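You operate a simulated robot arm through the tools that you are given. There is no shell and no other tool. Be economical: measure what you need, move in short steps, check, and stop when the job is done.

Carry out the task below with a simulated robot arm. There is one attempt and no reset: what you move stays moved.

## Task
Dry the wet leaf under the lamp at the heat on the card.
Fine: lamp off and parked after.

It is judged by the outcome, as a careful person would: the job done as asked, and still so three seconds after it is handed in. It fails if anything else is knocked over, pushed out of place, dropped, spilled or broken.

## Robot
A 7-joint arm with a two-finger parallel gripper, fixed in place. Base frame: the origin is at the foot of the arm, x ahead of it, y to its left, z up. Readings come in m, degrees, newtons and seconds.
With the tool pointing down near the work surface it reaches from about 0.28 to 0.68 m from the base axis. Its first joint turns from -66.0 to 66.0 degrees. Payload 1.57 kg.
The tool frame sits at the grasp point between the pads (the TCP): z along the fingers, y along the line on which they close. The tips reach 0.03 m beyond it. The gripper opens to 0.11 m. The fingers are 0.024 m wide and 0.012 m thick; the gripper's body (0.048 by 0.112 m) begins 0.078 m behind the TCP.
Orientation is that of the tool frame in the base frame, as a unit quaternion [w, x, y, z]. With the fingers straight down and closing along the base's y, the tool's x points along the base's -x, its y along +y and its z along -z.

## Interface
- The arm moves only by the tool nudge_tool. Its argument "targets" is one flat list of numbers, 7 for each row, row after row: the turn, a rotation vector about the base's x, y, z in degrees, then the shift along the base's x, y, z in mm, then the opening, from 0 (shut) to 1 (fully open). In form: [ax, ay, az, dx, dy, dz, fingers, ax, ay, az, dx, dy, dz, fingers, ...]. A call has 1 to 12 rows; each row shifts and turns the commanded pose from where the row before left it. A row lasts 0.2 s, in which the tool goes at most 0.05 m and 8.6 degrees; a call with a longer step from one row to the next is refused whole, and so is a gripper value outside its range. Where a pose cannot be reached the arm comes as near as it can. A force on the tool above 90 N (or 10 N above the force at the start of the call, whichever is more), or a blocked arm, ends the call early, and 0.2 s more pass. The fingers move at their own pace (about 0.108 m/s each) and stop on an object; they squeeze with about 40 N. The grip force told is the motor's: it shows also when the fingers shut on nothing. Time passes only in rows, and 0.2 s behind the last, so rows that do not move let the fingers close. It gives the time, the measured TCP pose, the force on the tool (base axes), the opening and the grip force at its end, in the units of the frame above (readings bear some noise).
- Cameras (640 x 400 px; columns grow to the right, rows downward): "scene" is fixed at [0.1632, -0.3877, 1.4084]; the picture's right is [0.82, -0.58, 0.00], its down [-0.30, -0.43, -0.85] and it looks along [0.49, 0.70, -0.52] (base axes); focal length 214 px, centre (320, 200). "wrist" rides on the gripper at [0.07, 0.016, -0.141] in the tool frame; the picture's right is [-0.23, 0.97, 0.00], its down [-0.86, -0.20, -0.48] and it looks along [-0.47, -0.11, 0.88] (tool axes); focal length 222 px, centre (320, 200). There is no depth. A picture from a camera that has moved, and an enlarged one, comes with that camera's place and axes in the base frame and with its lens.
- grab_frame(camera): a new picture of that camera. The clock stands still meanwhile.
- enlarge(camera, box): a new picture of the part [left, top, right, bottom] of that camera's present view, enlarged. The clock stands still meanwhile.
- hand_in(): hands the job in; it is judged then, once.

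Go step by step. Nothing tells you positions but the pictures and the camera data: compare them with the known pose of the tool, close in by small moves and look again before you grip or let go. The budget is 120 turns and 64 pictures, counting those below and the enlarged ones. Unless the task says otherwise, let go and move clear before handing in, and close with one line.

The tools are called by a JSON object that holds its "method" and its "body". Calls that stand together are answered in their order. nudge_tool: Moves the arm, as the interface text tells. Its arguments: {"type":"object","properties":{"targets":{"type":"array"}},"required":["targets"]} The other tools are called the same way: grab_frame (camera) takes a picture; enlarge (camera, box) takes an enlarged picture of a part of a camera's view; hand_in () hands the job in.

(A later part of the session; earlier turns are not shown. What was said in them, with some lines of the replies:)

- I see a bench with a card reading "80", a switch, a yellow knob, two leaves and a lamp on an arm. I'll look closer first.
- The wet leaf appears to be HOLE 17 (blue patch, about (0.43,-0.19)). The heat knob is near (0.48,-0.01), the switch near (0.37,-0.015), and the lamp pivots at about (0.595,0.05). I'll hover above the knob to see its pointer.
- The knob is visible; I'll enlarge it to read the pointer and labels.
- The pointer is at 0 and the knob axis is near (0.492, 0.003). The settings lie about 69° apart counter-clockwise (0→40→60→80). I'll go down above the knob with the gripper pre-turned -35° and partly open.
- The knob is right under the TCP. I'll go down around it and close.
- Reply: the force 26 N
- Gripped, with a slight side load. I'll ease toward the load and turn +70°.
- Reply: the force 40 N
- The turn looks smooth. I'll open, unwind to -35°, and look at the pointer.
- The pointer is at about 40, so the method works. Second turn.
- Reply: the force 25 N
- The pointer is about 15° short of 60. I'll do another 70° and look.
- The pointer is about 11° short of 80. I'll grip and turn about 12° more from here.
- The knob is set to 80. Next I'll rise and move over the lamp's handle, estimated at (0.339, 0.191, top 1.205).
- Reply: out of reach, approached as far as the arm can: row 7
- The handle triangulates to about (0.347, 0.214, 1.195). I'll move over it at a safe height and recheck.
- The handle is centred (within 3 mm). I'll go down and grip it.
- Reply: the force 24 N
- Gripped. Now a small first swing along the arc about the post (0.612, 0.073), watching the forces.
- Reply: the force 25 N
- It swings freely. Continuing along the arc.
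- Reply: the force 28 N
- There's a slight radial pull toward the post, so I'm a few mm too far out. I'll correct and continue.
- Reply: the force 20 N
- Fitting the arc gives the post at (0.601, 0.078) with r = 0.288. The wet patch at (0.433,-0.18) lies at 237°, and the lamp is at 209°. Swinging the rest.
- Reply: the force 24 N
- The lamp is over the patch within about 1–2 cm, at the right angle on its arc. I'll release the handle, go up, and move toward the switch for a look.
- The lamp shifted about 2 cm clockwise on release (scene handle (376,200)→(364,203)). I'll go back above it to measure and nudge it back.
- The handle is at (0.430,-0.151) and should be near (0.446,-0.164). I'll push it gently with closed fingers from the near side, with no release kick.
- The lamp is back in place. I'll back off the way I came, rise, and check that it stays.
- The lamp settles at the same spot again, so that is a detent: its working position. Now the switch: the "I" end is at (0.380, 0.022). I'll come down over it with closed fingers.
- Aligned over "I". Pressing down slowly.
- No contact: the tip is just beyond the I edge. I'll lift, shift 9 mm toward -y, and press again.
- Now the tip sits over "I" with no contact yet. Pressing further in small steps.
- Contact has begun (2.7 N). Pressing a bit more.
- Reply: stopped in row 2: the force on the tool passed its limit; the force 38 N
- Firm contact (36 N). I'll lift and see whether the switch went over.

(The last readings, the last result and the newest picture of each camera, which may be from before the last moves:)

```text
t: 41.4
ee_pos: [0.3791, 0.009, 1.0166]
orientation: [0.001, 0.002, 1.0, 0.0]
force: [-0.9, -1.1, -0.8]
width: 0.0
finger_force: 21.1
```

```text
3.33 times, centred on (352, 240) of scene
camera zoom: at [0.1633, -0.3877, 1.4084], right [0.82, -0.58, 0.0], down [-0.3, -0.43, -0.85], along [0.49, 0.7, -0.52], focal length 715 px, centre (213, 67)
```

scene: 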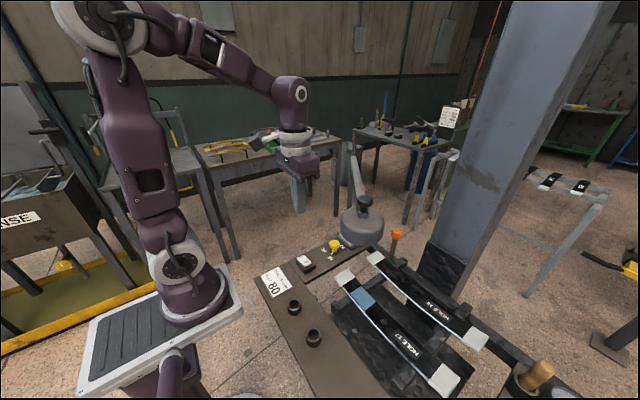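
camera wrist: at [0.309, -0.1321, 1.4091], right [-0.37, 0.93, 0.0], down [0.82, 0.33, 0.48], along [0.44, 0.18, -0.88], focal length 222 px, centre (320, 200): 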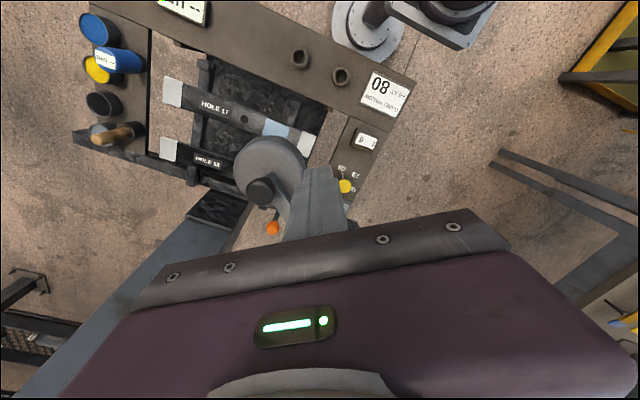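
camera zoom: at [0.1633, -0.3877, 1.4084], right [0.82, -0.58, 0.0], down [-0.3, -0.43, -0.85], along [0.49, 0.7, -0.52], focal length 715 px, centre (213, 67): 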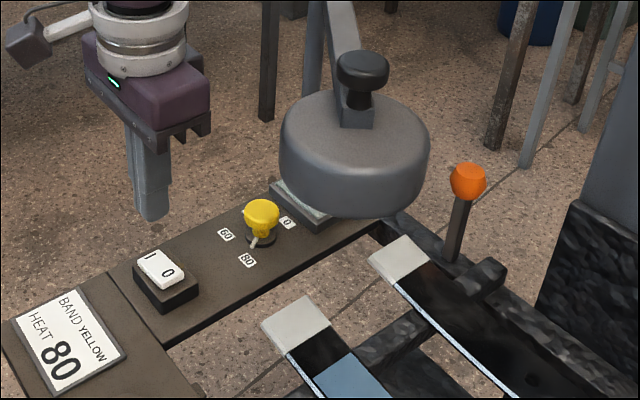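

{"method": "enlarge", "body": {"camera": "scene", "box": [280, 240, 328, 270]}}

{"method": "grab_frame", "body": {"camera": "wrist"}}

```text
13.33 times, centred on (304, 255) of scene
camera zoom: at [0.1633, -0.3877, 1.4084], right [0.82, -0.58, 0.0], down [-0.3, -0.43, -0.85], along [0.49, 0.7, -0.52], focal length 2860 px, centre (533, -533)
```

zoom: 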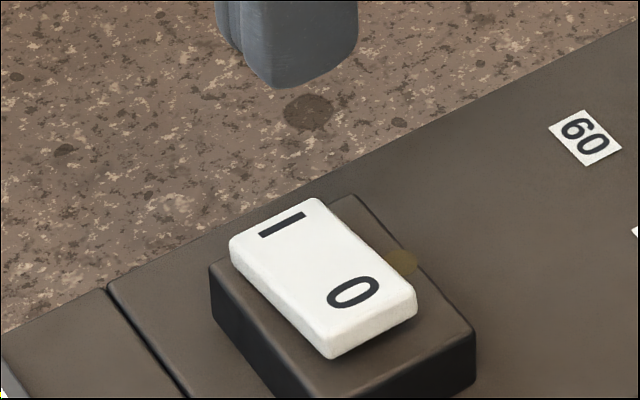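

```text
19 pictures are left
camera wrist: at [0.3089, 0.0261, 1.1601], right [0.23, 0.97, 0.0], down [0.85, -0.2, 0.48], along [0.47, -0.11, -0.88], focal length 222 px, centre (320, 200)
```

wrist: 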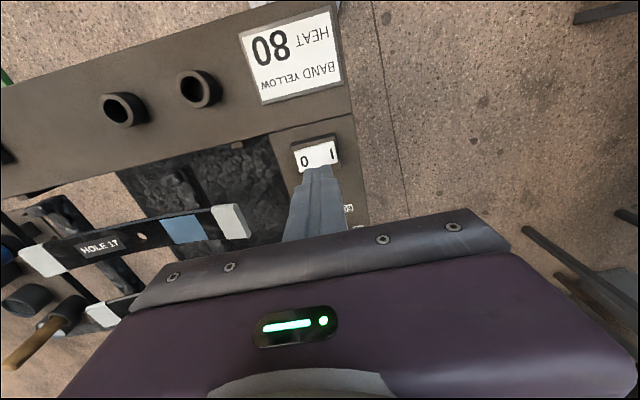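

The rocker hasn't flipped. Re-triangulating puts the I mark at (0.381, 0.022, z≈0.931), so I pressed too near the pivot. I'll press at y≈0.024 and deeper.

{"method": "nudge_tool", "body": {"targets": [0, 0, 0, 2, 13, 0, 0, 0, 0, 0, 0, 0, -30, 0, 0, 0, 0, 0, 0, -22, 0, 0, 0, 0, 0, 0, -3, 0, 0, 0, 0, 0, 0, -3, 0, 0, 0, 0, 0, 0, -2, 0, 0, 0, 0, 0, 0, -2, 0]}}

```text
t: 43.0
ee_pos: [0.3816, 0.0256, 0.9551]
orientation: [0.001, 0.002, 1.0, 0.0]
force: [-0.7, 2.1, 1.8]
width: 0.0
finger_force: 21.5
```

{"method": "nudge_tool", "body": {"targets": [0, 0, 0, 0, 0, -2, 0, 0, 0, 0, 0, 0, -2, 0, 0, 0, 0, 0, 0, -2, 0]}}

{"method": "enlarge", "body": {"camera": "scene", "box": [272, 230, 384, 300]}}

```text
t: 43.7
ee_pos: [0.3816, 0.0253, 0.9531]
orientation: [0.003, 0.001, 1.0, 0.0]
force: [-10.5, 5.0, 38.4]
width: 0.0
finger_force: 21.5
stopped in row 3: the force on the tool passed its limit (the readings are from after the stop); the commanded pose is now the measured one
```

```text
5.71 times, centred on (328, 265) of scene
camera zoom: at [0.1625, -0.3876, 1.4085], right [0.82, -0.58, 0.0], down [-0.3, -0.43, -0.85], along [0.49, 0.7, -0.52], focal length 1226 px, centre (274, -171)
```

zoom: 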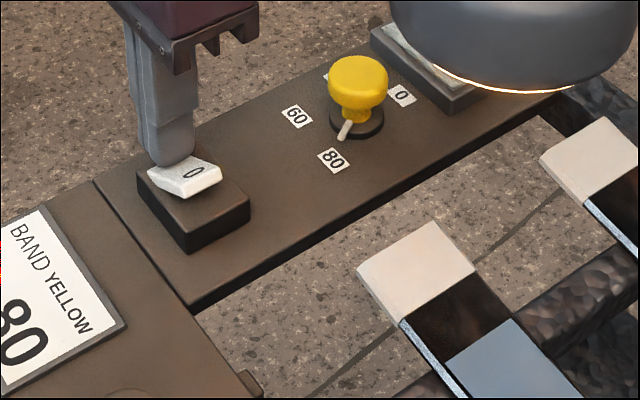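

The lamp is on (glowing rim). I'll lift clear, move above the "0" side ready to switch off, and wait a little while watching the patch.

{"method": "nudge_tool", "body": {"targets": [0, 0, 0, 0, 0, 20, 0, 0, 0, 0, 0, 0, 20, 0, 0, 0, 0, 0, -37, 0, 0, 0, 0, 0, 0, 0, 0, 0, 0, 0, 0, 0, 0, 0, 0, 0, 0, 0, 0, 0, 0, 0]}}

{"method": "enlarge", "body": {"camera": "scene", "box": [272, 200, 432, 300]}}

```text
t: 45.1
ee_pos: [0.3822, -0.0131, 0.9936]
orientation: [0.005, 0.002, 1.0, 0.001]
force: [-0.3, 0.8, 0.0]
width: 0.0
finger_force: 21.4
```

```text
4.00 times, centred on (352, 250) of scene
camera zoom: at [0.1632, -0.3877, 1.4084], right [0.82, -0.58, 0.0], down [-0.3, -0.43, -0.85], along [0.49, 0.7, -0.52], focal length 858 px, centre (192, 0)
```

zoom: 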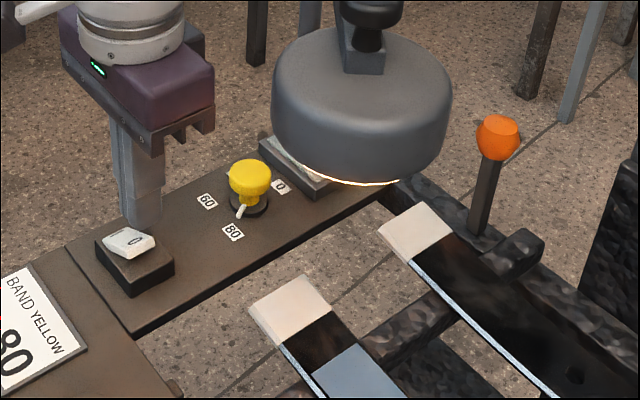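

The lamp is on and the patch is still bluish. Waiting.

{"method": "nudge_tool", "body": {"targets": [0, 0, 0, 0, 0, 0, 0, 0, 0, 0, 0, 0, 0, 0, 0, 0, 0, 0, 0, 0, 0, 0, 0, 0, 0, 0, 0, 0, 0, 0, 0, 0, 0, 0, 0, 0, 0, 0, 0, 0, 0, 0, 0, 0, 0, 0, 0, 0, 0, 0, 0, 0, 0, 0, 0, 0, 0, 0, 0, 0, 0, 0, 0, 0, 0, 0, 0, 0, 0, 0, 0, 0, 0, 0, 0, 0, 0, 0, 0, 0, 0, 0, 0, 0]}}

{"method": "enlarge", "body": {"camera": "scene", "box": [320, 220, 480, 320]}}

```text
t: 47.7
ee_pos: [0.3822, -0.013, 0.993]
orientation: [0.005, 0.002, 1.0, 0.0]
force: [1.0, 0.7, -0.2]
width: 0.0002
finger_force: 21.3
```

```text
4.00 times, centred on (400, 270) of scene
camera zoom: at [0.1632, -0.3877, 1.4084], right [0.82, -0.58, 0.0], down [-0.3, -0.43, -0.85], along [0.49, 0.7, -0.52], focal length 858 px, centre (0, -80)
```

zoom: 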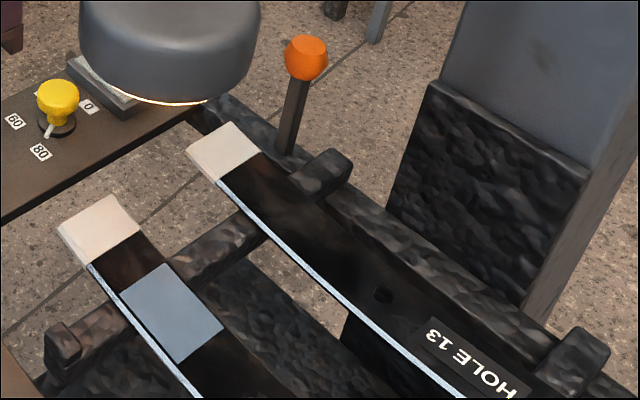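

The patch looks a bit greyer. Waiting longer.

{"method": "nudge_tool", "body": {"targets": [0, 0, 0, 0, 0, 0, 0, 0, 0, 0, 0, 0, 0, 0, 0, 0, 0, 0, 0, 0, 0, 0, 0, 0, 0, 0, 0, 0, 0, 0, 0, 0, 0, 0, 0, 0, 0, 0, 0, 0, 0, 0, 0, 0, 0, 0, 0, 0, 0, 0, 0, 0, 0, 0, 0, 0, 0, 0, 0, 0, 0, 0, 0, 0, 0, 0, 0, 0, 0, 0, 0, 0, 0, 0, 0, 0, 0, 0, 0, 0, 0, 0, 0, 0]}}

{"method": "enlarge", "body": {"camera": "scene", "box": [320, 220, 480, 320]}}

```text
t: 50.3
ee_pos: [0.3822, -0.0126, 0.9937]
orientation: [0.004, 0.001, 1.0, 0.0]
force: [0.7, -0.9, 0.2]
width: 0.0002
finger_force: 21.4
```

```text
4.00 times, centred on (400, 270) of scene
camera zoom: at [0.1632, -0.3877, 1.4084], right [0.82, -0.58, 0.0], down [-0.3, -0.43, -0.85], along [0.49, 0.7, -0.52], focal length 858 px, centre (0, -80)
```

zoom: 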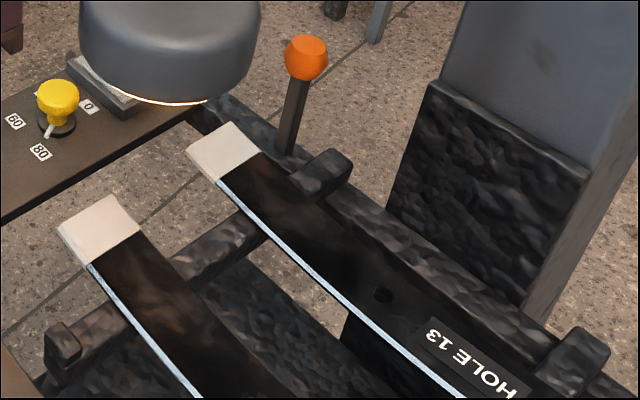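

The patch is gone, so the leaf is dry. Switching off now by pressing the "0" side.

{"method": "nudge_tool", "body": {"targets": [0, 0, 0, 0, 0, -28, 0, 0, 0, 0, 0, 0, -4, 0, 0, 0, 0, 0, 0, -3, 0, 0, 0, 0, 0, 0, -2, 0, 0, 0, 0, 0, 0, -2, 0, 0, 0, 0, 0, 0, -2, 0]}}

{"method": "enlarge", "body": {"camera": "scene", "box": [272, 200, 432, 300]}}

```text
t: 51.0
ee_pos: [0.3833, -0.0119, 0.961]
orientation: [0.005, 0.002, 1.0, 0.0]
force: [-10.8, 3.2, 49.3]
width: 0.0002
finger_force: 21.5
stopped in row 3: the force on the tool passed its limit (the readings are from after the stop); the commanded pose is now the measured one
```

```text
4.00 times, centred on (352, 250) of scene
camera zoom: at [0.1624, -0.3876, 1.4086], right [0.82, -0.58, 0.0], down [-0.3, -0.43, -0.85], along [0.49, 0.7, -0.52], focal length 858 px, centre (192, 0)
```

zoom: 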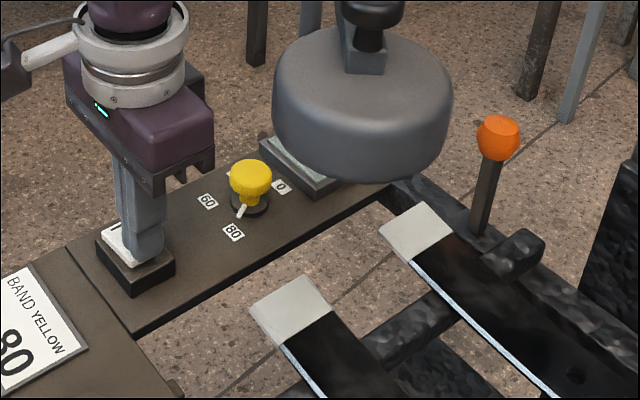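

The lamp is off. I'll rise and go back over the lamp handle at (0.430,-0.151).

{"method": "nudge_tool", "body": {"targets": [0, 0, 0, 0, 0, 45, 0, 0, 0, 0, 0, 0, 45, 0, 0, 0, 0, 0, 0, 45, 0, 0, 0, 0, 0, 0, 45, 0.2, 0, 0, 0, 0, 0, 45, 0.5, 0, 0, 0, 0, 0, 45, 0.5, 0, 0, 7.3, 7.7, -23, 30, 0.5, 0, 0, 7.3, 7.8, -23, 0, 0.5, 0, 0, 7.3, 7.8, -23, 0, 0.5, 0, 0, 7.3, 7.8, -23, 0, 0.5, 0, 0, 7.3, 7.8, -23, 0, 0.5, 0, 0, 7.3, 7.8, -24, 0, 0.5]}}

{"method": "grab_frame", "body": {"camera": "wrist"}}

```text
t: 53.6
ee_pos: [0.4276, -0.1505, 1.2604]
orientation: [0.004, -0.372, 0.928, 0.003]
force: [-0.6, -0.1, 0.6]
width: 0.0548
finger_force: 0.2
```

```text
13 pictures are left
camera wrist: at [0.3651, -0.1891, 1.402], right [-0.51, 0.86, 0.0], down [0.75, 0.44, 0.49], along [0.42, 0.25, -0.87], focal length 222 px, centre (320, 200)
```

wrist: 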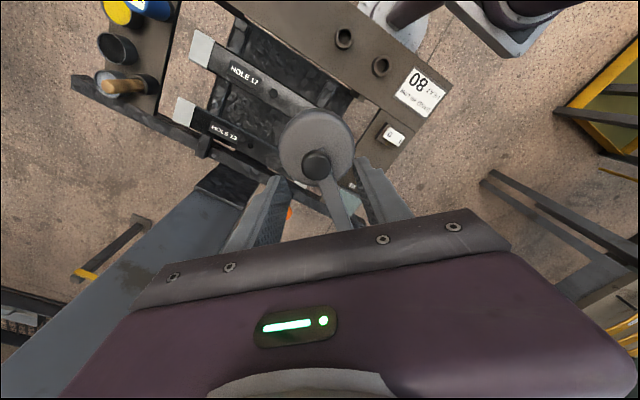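

The handle is well centred. Going down and gripping.

{"method": "nudge_tool", "body": {"targets": [0, 0, 0, 2, -2.5, -26, 0.5, 0, 0, 0, 0, 0, -26, 0.5, 0, 0, 0, 0, 0, 0, 0.1, 0, 0, 0, 0, 0, 0, 0.1]}}

```text
t: 54.6
ee_pos: [0.4308, -0.1521, 1.2079]
orientation: [0.005, -0.373, 0.928, 0.002]
force: [-0.9, -0.7, 2.8]
width: 0.0293
finger_force: 38.8
```

Gripped with almost no load. Swinging back along the arc, first half.

{"method": "nudge_tool", "body": {"targets": [0, 0, -8.1, -31.2, 26.7, 0, 0.1, 0, 0, -8.1, -26.7, 30.5, 0, 0.1, 0, 0, -8.1, -22.4, 34.4, 0, 0.1, 0, 0, -8.1, -17.3, 37.2, 0, 0.1, 0, 0, -8.1, -11.7, 38.8, 0, 0.1]}}

```text
t: 55.9
ee_pos: [0.324, 0.0129, 1.2084]
orientation: [0.006, -0.027, 1.0, -0.001]
force: [12.8, 3.6, 7.4]
width: 0.0291
finger_force: 38.9
```

{"method": "nudge_tool", "body": {"targets": [0, 0, -8.1, -4.5, 40.6, 0, 0.1, 0, 0, -8.1, -0.3, 41, 0, 0.1, 0, 0, -8.1, 5, 40.7, 0, 0.1, 0, 0, -8.1, 10.6, 39, 0, 0.1, 0, 0, -8.1, 15.5, 37.4, 0, 0.1, 0, 0, 0, 0, 0, 0, 0.1]}}

{"method": "grab_frame", "body": {"camera": "scene"}}

```text
t: 57.2
ee_pos: [0.346, 0.2143, 1.2101]
orientation: [0.004, 0.319, 0.948, 0.0]
force: [-17.4, 7.9, -11.0]
width: 0.0295
finger_force: 39.1
```

```text
12 pictures are left
```

scene: 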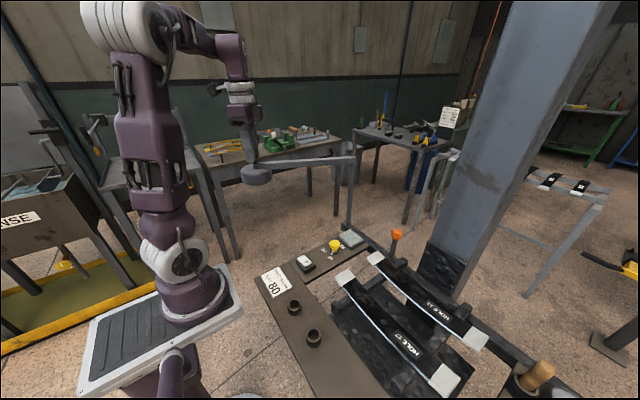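

The lamp is back at its original place. I'll release, rise and step clear, then check.

{"method": "nudge_tool", "body": {"targets": [0, 0, 0, 0, 0, 0, 0.5, 0, 0, 0, 0, 0, 0, 0.5, 0, 0, 0, 0, 0, 0, 0.5, 0, 0, 0, 0, 0, 40, 0.5, 0, 0, 0, 0, 0, 40, 0.5, 0, 0, 0, 0, -40, 0, 0.5, 0, 0, 0, 0, -45, 0, 0.5, 0, 0, 0, 0, -45, 0, 0.5, 0, 0, 0, 0, -45, 0, 0.5, 0, 0, 0, 0, -45, 0, 0.5]}}

{"method": "grab_frame", "body": {"camera": "scene"}}

{"method": "enlarge", "body": {"camera": "scene", "box": [240, 220, 496, 380]}}

```text
t: 59.5
ee_pos: [0.3474, -0.0095, 1.2886]
orientation: [0.005, 0.32, 0.948, -0.002]
force: [0.6, -0.3, -0.4]
width: 0.055
finger_force: 0.0
```

```text
11 pictures are left
```

scene: 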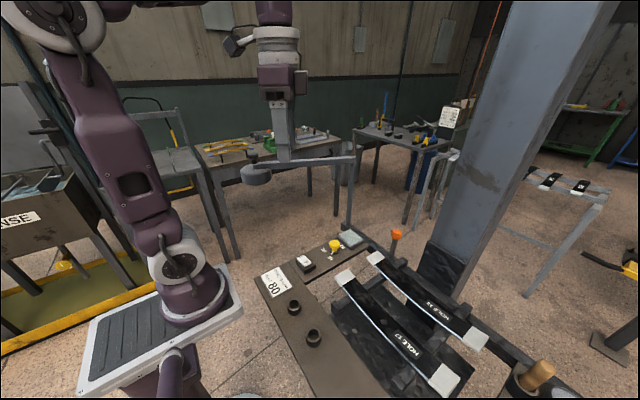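

```text
2.50 times, centred on (368, 300) of scene
camera zoom: at [0.1632, -0.3877, 1.4084], right [0.82, -0.58, 0.0], down [-0.3, -0.43, -0.85], along [0.49, 0.7, -0.52], focal length 536 px, centre (200, -50)
```

zoom: 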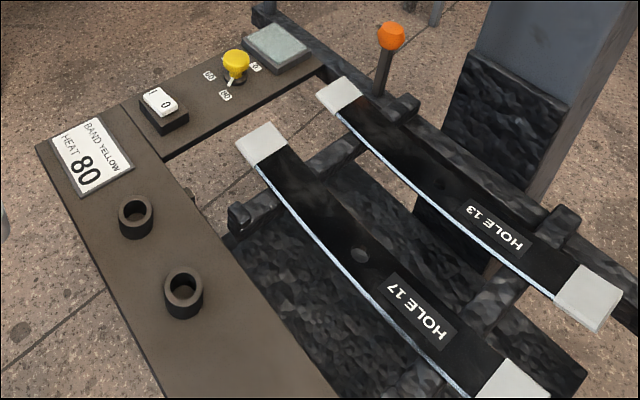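

The leaf is dry, the lamp is off and parked where it started, the dial is at 80, and nothing else was disturbed. Handing in.

{"method": "hand_in", "body": {}}

```text
The job is handed in.
```

I dried the HOLE 17 leaf under the lamp at heat 80, then switched the lamp off and swung it back to its parking spot; the heat dial is still set at 80.
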